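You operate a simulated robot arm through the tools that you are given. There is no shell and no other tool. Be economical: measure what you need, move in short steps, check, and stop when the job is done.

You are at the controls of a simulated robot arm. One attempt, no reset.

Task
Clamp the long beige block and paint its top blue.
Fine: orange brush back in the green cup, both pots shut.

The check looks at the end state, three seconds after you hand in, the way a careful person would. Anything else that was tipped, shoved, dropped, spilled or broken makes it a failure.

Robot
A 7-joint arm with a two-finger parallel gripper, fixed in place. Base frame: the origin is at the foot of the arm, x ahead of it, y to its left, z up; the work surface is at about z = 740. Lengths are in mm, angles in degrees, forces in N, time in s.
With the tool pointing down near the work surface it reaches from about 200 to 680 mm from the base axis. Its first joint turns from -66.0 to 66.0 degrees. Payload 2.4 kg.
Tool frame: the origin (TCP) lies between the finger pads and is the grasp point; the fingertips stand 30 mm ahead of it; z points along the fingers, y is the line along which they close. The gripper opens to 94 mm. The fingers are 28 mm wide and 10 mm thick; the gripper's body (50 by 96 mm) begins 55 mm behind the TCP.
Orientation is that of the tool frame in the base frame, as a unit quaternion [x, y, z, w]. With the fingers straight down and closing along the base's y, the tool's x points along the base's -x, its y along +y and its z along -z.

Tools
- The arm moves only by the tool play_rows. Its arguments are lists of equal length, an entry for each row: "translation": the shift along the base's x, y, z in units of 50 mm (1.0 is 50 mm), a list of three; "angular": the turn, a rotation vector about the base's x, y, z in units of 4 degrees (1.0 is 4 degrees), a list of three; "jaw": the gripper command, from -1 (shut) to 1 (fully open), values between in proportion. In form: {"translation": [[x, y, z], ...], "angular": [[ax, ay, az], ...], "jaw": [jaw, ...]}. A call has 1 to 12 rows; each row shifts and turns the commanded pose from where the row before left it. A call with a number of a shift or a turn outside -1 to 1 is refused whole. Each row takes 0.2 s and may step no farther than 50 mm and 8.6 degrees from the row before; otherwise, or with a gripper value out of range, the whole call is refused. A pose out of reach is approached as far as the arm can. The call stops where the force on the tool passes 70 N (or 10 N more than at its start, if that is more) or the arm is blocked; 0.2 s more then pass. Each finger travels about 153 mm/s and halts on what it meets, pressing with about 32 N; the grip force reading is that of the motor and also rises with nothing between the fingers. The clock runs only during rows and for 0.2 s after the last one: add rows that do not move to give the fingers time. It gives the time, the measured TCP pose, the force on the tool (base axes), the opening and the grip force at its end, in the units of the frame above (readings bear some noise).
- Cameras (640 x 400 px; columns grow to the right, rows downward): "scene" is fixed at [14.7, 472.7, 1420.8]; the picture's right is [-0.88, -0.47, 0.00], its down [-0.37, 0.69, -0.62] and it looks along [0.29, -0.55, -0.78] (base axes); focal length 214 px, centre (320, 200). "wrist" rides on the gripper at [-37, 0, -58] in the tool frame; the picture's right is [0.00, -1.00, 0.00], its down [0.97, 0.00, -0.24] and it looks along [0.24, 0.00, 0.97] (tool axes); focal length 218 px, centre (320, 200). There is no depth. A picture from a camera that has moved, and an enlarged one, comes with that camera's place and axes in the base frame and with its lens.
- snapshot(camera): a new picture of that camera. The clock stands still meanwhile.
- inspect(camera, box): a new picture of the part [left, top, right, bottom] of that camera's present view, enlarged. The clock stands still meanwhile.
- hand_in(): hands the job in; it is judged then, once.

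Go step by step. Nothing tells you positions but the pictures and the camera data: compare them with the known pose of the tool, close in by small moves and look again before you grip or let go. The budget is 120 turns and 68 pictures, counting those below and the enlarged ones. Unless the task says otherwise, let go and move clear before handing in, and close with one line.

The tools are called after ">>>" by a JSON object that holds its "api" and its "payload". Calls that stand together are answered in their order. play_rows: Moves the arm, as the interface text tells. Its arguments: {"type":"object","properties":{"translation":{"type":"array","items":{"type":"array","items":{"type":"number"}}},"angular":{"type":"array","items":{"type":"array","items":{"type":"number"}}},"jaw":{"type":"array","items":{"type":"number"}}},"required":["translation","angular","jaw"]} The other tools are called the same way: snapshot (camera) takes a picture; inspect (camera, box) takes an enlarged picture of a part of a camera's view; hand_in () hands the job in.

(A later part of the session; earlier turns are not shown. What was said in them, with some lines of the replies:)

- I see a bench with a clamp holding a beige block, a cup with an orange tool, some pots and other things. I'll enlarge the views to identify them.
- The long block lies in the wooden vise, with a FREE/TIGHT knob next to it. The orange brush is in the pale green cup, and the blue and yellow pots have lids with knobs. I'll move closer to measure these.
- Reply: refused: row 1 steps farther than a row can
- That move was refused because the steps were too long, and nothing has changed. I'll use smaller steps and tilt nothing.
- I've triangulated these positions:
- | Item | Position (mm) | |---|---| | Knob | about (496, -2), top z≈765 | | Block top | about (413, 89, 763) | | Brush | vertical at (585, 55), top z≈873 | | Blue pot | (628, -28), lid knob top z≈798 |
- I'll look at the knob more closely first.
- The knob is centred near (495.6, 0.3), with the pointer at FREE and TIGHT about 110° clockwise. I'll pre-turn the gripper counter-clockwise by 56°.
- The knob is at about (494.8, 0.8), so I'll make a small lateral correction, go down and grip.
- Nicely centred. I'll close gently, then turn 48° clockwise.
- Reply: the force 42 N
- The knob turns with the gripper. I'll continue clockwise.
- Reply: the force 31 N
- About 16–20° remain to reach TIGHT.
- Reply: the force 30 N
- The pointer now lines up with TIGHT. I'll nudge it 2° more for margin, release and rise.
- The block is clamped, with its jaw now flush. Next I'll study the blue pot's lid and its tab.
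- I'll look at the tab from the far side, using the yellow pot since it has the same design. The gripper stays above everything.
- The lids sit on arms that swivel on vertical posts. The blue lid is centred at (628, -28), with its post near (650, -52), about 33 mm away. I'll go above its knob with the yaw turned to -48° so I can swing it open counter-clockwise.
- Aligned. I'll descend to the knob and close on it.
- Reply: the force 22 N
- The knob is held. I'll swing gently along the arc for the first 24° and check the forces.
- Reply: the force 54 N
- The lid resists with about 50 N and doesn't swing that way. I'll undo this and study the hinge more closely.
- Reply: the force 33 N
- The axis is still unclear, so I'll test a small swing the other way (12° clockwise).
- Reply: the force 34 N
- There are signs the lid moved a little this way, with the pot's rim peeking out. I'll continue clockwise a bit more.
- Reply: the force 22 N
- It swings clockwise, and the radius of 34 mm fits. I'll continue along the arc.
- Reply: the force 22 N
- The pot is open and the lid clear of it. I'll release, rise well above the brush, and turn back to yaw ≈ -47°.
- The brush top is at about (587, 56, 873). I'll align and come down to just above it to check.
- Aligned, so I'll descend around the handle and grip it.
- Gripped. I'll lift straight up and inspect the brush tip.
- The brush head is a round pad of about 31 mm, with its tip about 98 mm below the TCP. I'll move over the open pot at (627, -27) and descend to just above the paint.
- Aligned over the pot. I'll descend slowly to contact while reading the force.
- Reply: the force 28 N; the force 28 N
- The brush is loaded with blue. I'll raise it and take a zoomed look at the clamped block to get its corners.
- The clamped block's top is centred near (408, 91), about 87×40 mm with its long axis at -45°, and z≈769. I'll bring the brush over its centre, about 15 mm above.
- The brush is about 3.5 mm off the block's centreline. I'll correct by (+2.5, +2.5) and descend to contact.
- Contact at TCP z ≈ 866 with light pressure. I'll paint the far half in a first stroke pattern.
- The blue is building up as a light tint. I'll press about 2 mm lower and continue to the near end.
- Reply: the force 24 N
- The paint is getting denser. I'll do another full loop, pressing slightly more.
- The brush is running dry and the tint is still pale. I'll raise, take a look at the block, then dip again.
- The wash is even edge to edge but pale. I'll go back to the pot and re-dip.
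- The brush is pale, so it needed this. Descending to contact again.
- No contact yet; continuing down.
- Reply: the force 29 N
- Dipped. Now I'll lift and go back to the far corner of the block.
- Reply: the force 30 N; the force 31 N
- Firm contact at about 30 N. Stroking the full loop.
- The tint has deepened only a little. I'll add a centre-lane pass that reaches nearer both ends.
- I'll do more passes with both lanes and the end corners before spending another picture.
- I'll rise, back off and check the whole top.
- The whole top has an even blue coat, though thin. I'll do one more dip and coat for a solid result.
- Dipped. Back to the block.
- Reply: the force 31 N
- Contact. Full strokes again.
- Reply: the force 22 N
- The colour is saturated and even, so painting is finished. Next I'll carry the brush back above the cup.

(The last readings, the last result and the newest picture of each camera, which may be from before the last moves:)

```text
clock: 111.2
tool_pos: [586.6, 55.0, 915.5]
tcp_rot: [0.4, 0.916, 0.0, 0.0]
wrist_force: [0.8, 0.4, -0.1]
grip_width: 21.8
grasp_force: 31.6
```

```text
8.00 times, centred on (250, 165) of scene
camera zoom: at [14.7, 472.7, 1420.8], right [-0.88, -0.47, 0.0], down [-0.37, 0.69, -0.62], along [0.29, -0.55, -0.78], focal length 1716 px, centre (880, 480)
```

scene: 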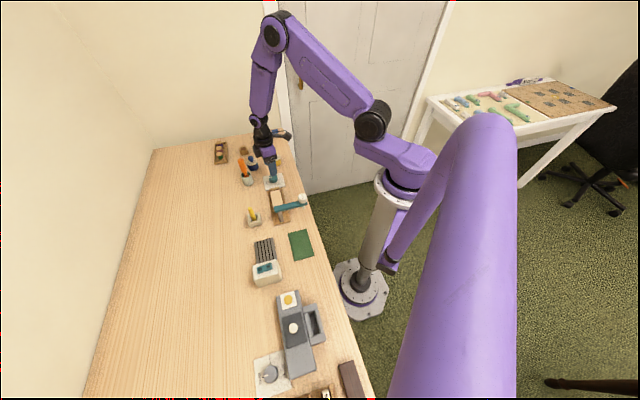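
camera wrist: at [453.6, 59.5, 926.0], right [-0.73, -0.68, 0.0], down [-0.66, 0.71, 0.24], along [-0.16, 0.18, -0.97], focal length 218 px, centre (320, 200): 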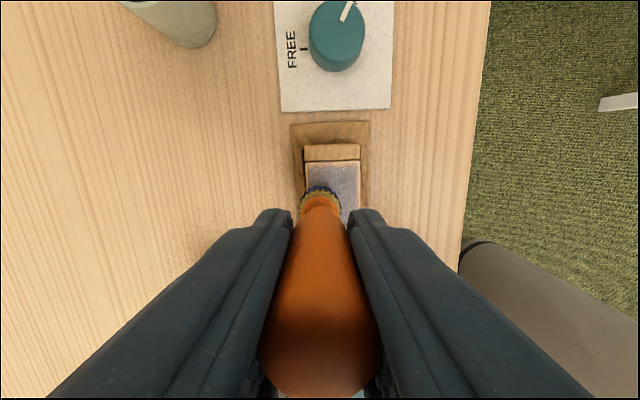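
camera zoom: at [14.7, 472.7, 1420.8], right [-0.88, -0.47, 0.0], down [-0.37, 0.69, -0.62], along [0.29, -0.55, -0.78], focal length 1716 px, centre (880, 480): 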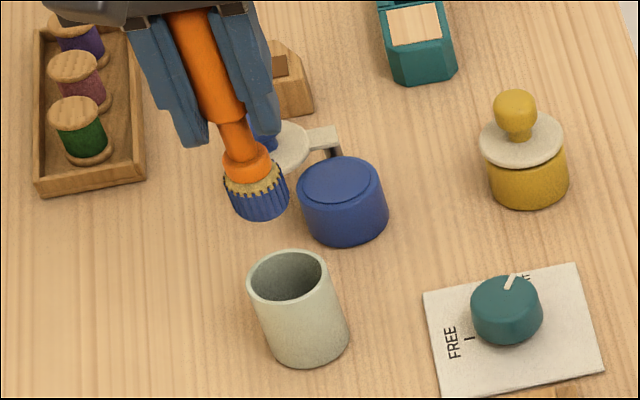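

The brush is aligned with the cup to within about 1 mm. I'll lower it in steps and stop a few mm above the bottom so the fingers stay off the rim.

>>> {"api": "play_rows", "payload": {"translation": [[-0.02, 0.02, -0.3], [0, 0, -0.3], [0, 0, -0.3], [0, 0, 0]], "angular": [[0, 0, 0], [0, 0, 0], [0, 0, 0], [0, 0, 0]], "jaw": [-1, -1, -1, -1]}}

>>> {"api": "inspect", "payload": {"camera": "scene", "box": [225, 140, 275, 190]}}

```text
clock: 112.2
tool_pos: [585.5, 57.4, 871.7]
tcp_rot: [0.4, 0.916, 0.0, 0.001]
wrist_force: [-1.1, 0.6, -0.4]
grip_width: 22.0
grasp_force: 32.3
```

```text
8.00 times, centred on (250, 165) of scene
camera zoom: at [14.7, 472.7, 1420.8], right [-0.88, -0.47, 0.0], down [-0.37, 0.69, -0.62], along [0.29, -0.55, -0.78], focal length 1716 px, centre (880, 480)
```

zoom: 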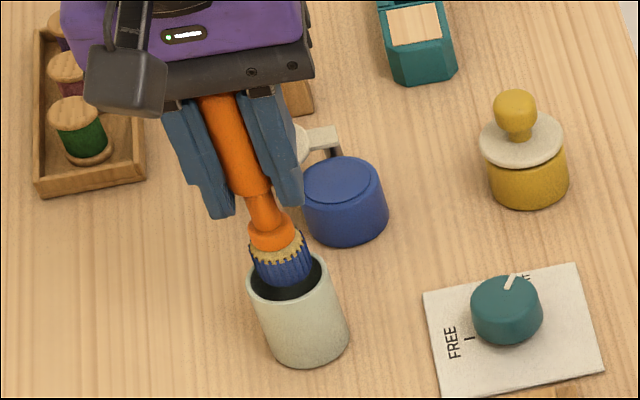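

It's entering the cup cleanly. Continuing.

>>> {"api": "play_rows", "payload": {"translation": [[0, 0, -0.2], [0, 0, -0.2], [0, 0, 0]], "angular": [[0, 0, 0], [0, 0, 0], [0, 0, 0]], "jaw": [-1, -1, -1]}}

>>> {"api": "play_rows", "payload": {"translation": [[0, 0, -0.2], [0, 0, -0.14], [0, 0, 0]], "angular": [[0, 0, 0], [0, 0, 0], [0, 0, 0]], "jaw": [-1, -1, -1]}}

>>> {"api": "inspect", "payload": {"camera": "scene", "box": [225, 140, 275, 190]}}

```text
clock: 113.0
tool_pos: [587.7, 56.2, 849.2]
tcp_rot: [0.4, 0.916, 0.001, 0.001]
wrist_force: [-0.5, 0.9, -0.6]
grip_width: 22.0
grasp_force: 31.2
```

```text
clock: 113.8
tool_pos: [586.6, 57.3, 833.0]
tcp_rot: [0.4, 0.917, 0.001, 0.0]
wrist_force: [-0.4, -0.2, -0.7]
grip_width: 21.8
grasp_force: 32.3
```

```text
8.00 times, centred on (250, 165) of scene
camera zoom: at [14.7, 472.7, 1420.8], right [-0.88, -0.47, 0.0], down [-0.37, 0.69, -0.62], along [0.29, -0.55, -0.78], focal length 1716 px, centre (880, 480)
```

zoom: 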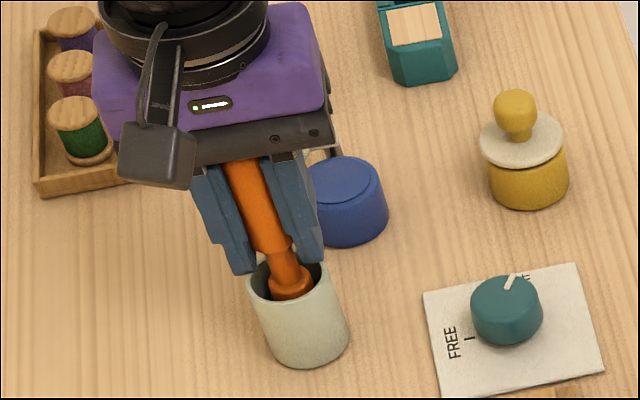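

Nearly seated, with no force. I'll lower 2 mm more, release, and rise straight up clear of the handle.

>>> {"api": "play_rows", "payload": {"translation": [[0, 0, -0.04], [0, 0, 0], [0, 0, 0], [0, 0, 0], [0, 0, 0], [0, 0, 0]], "angular": [[0, 0, 0], [0, 0, 0], [0, 0, 0], [0, 0, 0], [0, 0, 0], [0, 0, 0]], "jaw": [-1, -0.45, -0.3, 0, 0, 0]}}

>>> {"api": "play_rows", "payload": {"translation": [[0, 0, 0.3], [0, 0, 0.4], [0, 0, 0.5], [0, 0, 0.6], [0, 0, 0.7], [0, 0, 0.2], [0, 0, 0]], "angular": [[0, 0, 0], [0, 0, 0], [0, 0, 0], [0, 0, 0], [0, 0, 0], [0, 0, 0], [0, 0, 0]], "jaw": [0, 0, 0, 0, 0, 0, 0]}}

>>> {"api": "snapshot", "payload": {"camera": "wrist"}}

```text
clock: 115.2
tool_pos: [586.4, 57.5, 832.1]
tcp_rot: [0.4, 0.916, -0.001, 0.0]
wrist_force: [0.4, 1.2, 0.4]
grip_width: 46.9
grasp_force: 0.0
```

```text
clock: 116.8
tool_pos: [587.3, 57.5, 968.4]
tcp_rot: [0.4, 0.917, 0.0, 0.001]
wrist_force: [-0.1, -0.3, 0.8]
grip_width: 47.0
grasp_force: 0.0
```

```text
2 pictures are left
camera wrist: at [610.4, 30.6, 1025.2], right [-0.73, -0.68, 0.0], down [-0.66, 0.71, 0.24], along [-0.16, 0.18, -0.97], focal length 218 px, centre (320, 200)
```

wrist: 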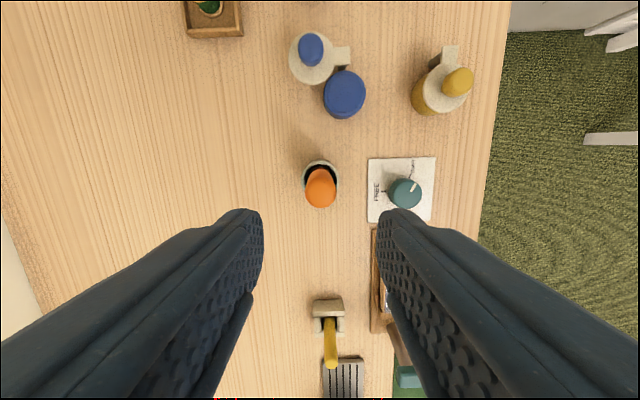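

The brush stands upright in the cup. The lid knob is now at about (675, -26), so I'll go over it, descend and grip it. Only 2 pictures are left, so I'll rely on the measured geometry.

>>> {"api": "play_rows", "payload": {"translation": [[0.44, -0.4125, 0], [0.44, -0.4125, 0], [0.44, -0.4125, 0], [0.44, -0.4125, 0], [0, 0, 0], [0, 0, -0.8], [0, 0, -0.8], [0, 0, -0.6], [0, 0, 0]], "angular": [[0, 0, 0], [0, 0, 0], [0, 0, 0], [0, 0, 0], [0, 0, 0], [0, 0, 0], [0, 0, 0], [0, 0, 0], [0, 0, 0]], "jaw": [0, 0, 0, 0, 0, 0, 0, 0, 0]}}

```text
clock: 118.8
tool_pos: [675.7, -29.0, 857.0]
tcp_rot: [0.4, 0.916, 0.0, 0.0]
wrist_force: [0.2, -0.4, 1.1]
grip_width: 46.8
grasp_force: 0.0
```

>>> {"api": "play_rows", "payload": {"translation": [[0, 0.04, -0.4], [0, 0, -0.4], [0, 0, -0.02], [0, 0, 0], [0, 0, 0], [0, 0, 0], [0, 0, 0]], "angular": [[0, 0, 0], [0, 0, 0], [0, 0, 0], [0, 0, 0], [0, 0, 0], [0, 0, 0], [0, 0, 0]], "jaw": [0, 0, 0, 0, -0.4, -0.7, -0.7]}}

```text
clock: 120.4
tool_pos: [674.2, -25.3, 815.6]
tcp_rot: [0.4, 0.916, 0.0, 0.0]
wrist_force: [-2.4, -1.8, -0.7]
grip_width: 23.4
grasp_force: 44.8
```

The knob is gripped (23.4 mm). I'll swing back along the reverse arc.

>>> {"api": "play_rows", "payload": {"translation": [[-0.0358, 0.0312, 0], [-0.0379, 0.0286, 0], [-0.0398, 0.0259, 0], [-0.0415, 0.023, 0], [-0.043, 0.0201, 0], [-0.0443, 0.017, 0], [-0.0454, 0.0139, 0], [-0.0463, 0.0107, 0], [-0.0469, 0.0074, 0], [-0.0473, 0.0041, 0], [-0.0475, 0.0008, 0], [-0.0474, -0.0025, 0]], "angular": [[0, 0, 0.5], [0, 0, 0.5], [0, 0, 0.5], [0, 0, 0.5], [0, 0, 0.5], [0, 0, 0.5], [0, 0, 0.5], [0, 0, 0.5], [0, 0, 0.5], [0, 0, 0.5], [0, 0, 0.5], [0, 0, 0.5]], "jaw": [-0.7, -0.7, -0.7, -0.7, -0.7, -0.7, -0.7, -0.7, -0.7, -0.7, -0.7, -0.7]}}

```text
clock: 123.0
tool_pos: [651.1, -15.9, 815.8]
tcp_rot: [0.2, 0.98, 0.0, 0.002]
wrist_force: [15.2, -14.5, -5.9]
grip_width: 22.7
grasp_force: 45.6
```

>>> {"api": "play_rows", "payload": {"translation": [[-0.0471, -0.0058, 0], [-0.0466, -0.0091, 0], [-0.0459, -0.0123, 0], [-0.0449, -0.0155, 0], [-0.0437, -0.0186, 0], [-0.0423, -0.0216, 0], [-0.0407, -0.0245, 0], [-0.0389, -0.0272, 0], [-0.0369, -0.0299, 0], [-0.0347, -0.0324, 0], [-0.0324, -0.0347, 0]], "angular": [[0, 0, 0.7], [0, 0, 0.7], [0, 0, 0.7], [0, 0, 0.7], [0, 0, 0.7], [0, 0, 0.7], [0, 0, 0.7], [0, 0, 0.7], [0, 0, 0.7], [0, 0, 0.7], [0, 0, 0.7]], "jaw": [-0.7, -0.7, -0.7, -0.7, -0.7, -0.7, -0.7, -0.7, -0.7, -0.7, -0.7]}}

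```text
clock: 125.4
tool_pos: [626.0, -26.5, 816.0]
tcp_rot: [-0.067, 0.998, 0.0, 0.001]
wrist_force: [13.6, 0.4, -2.5]
grip_width: 23.1
grasp_force: 44.6
```

The knob is back at its original closed spot. I'll nudge it slightly to the stop, release and rise.

>>> {"api": "play_rows", "payload": {"translation": [[-0.0299, -0.0369, 0], [0, 0, 0]], "angular": [[0, 0, 0], [0, 0, 0]], "jaw": [-0.7, -0.7]}}

>>> {"api": "play_rows", "payload": {"translation": [[0, 0, 0], [0, 0, 0], [0, 0, 0.2], [0, 0, 0.6], [0, 0, 0.7], [0, 0, 0.8], [0, 0, 0.8], [0, 0, 0]], "angular": [[0, 0, 0], [0, 0, 0], [0, 0, 0], [0, 0, 0], [0, 0, 0], [0, 0, 0], [0, 0, 0], [0, 0, 0]], "jaw": [-0.1, -0.1, -0.1, -0.1, -0.1, -0.1, -0.1, -0.1]}}

>>> {"api": "snapshot", "payload": {"camera": "wrist"}}

```text
clock: 126.0
tool_pos: [624.6, -26.2, 815.4]
tcp_rot: [-0.067, 0.998, 0.001, -0.001]
wrist_force: [6.4, 7.0, -2.5]
grip_width: 23.3
grasp_force: 44.9
```

```text
clock: 127.8
tool_pos: [626.2, -29.3, 971.4]
tcp_rot: [-0.067, 0.998, 0.0, 0.0]
wrist_force: [-0.1, -0.1, 0.3]
grip_width: 42.4
grasp_force: 0.0
```

```text
1 pictures are left
camera wrist: at [660.3, -24.3, 1029.1], right [0.13, -0.99, 0.0], down [-0.96, -0.13, 0.24], along [-0.24, -0.03, -0.97], focal length 218 px, centre (320, 200)
```

wrist: 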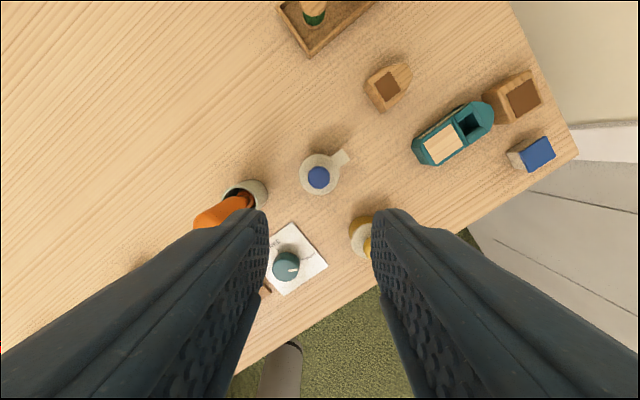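

The lid covers the pot again. I'll pull back clear and use the last picture for a final check.

>>> {"api": "play_rows", "payload": {"translation": [[-0.2, -0.4, 0.5], [-0.3, -0.4, 0.6], [-0.3, -0.4, 0.6], [-0.3, -0.3, 0.6], [-0.3, 0, 0.6], [0, 0, 0]], "angular": [[0, 0, 0], [0, 0, 0], [0, 0, 0], [0, 0, 0], [0, 0, 0], [0, 0, 0]], "jaw": [0, 0, 0, 0, 0, 0]}}

>>> {"api": "inspect", "payload": {"camera": "scene", "box": [220, 140, 320, 225]}}

```text
clock: 129.2
tool_pos: [552.2, -104.2, 1116.4]
tcp_rot: [-0.066, 0.998, 0.0, 0.0]
wrist_force: [0.0, -0.3, -0.1]
grip_width: 46.9
grasp_force: 0.1
```

```text
4.71 times, centred on (270, 182) of scene
camera zoom: at [14.7, 472.7, 1420.8], right [-0.88, -0.47, 0.0], down [-0.37, 0.69, -0.62], along [0.29, -0.55, -0.78], focal length 1009 px, centre (555, 282)
```

zoom: 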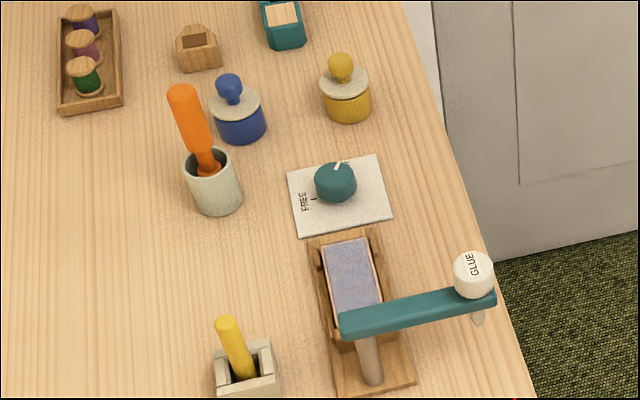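

The final picture shows both pots shut, the orange brush upright in the green cup, and the knob at TIGHT with the block's top blue. Nothing else looks moved, so I'm handing in.

>>> {"api": "hand_in", "payload": {}}

```text
The job is handed in.
```

I clamped the long beige block and painted its whole top blue (an even but thin coat after three dips); the orange brush is back in the green cup and both pots are shut.
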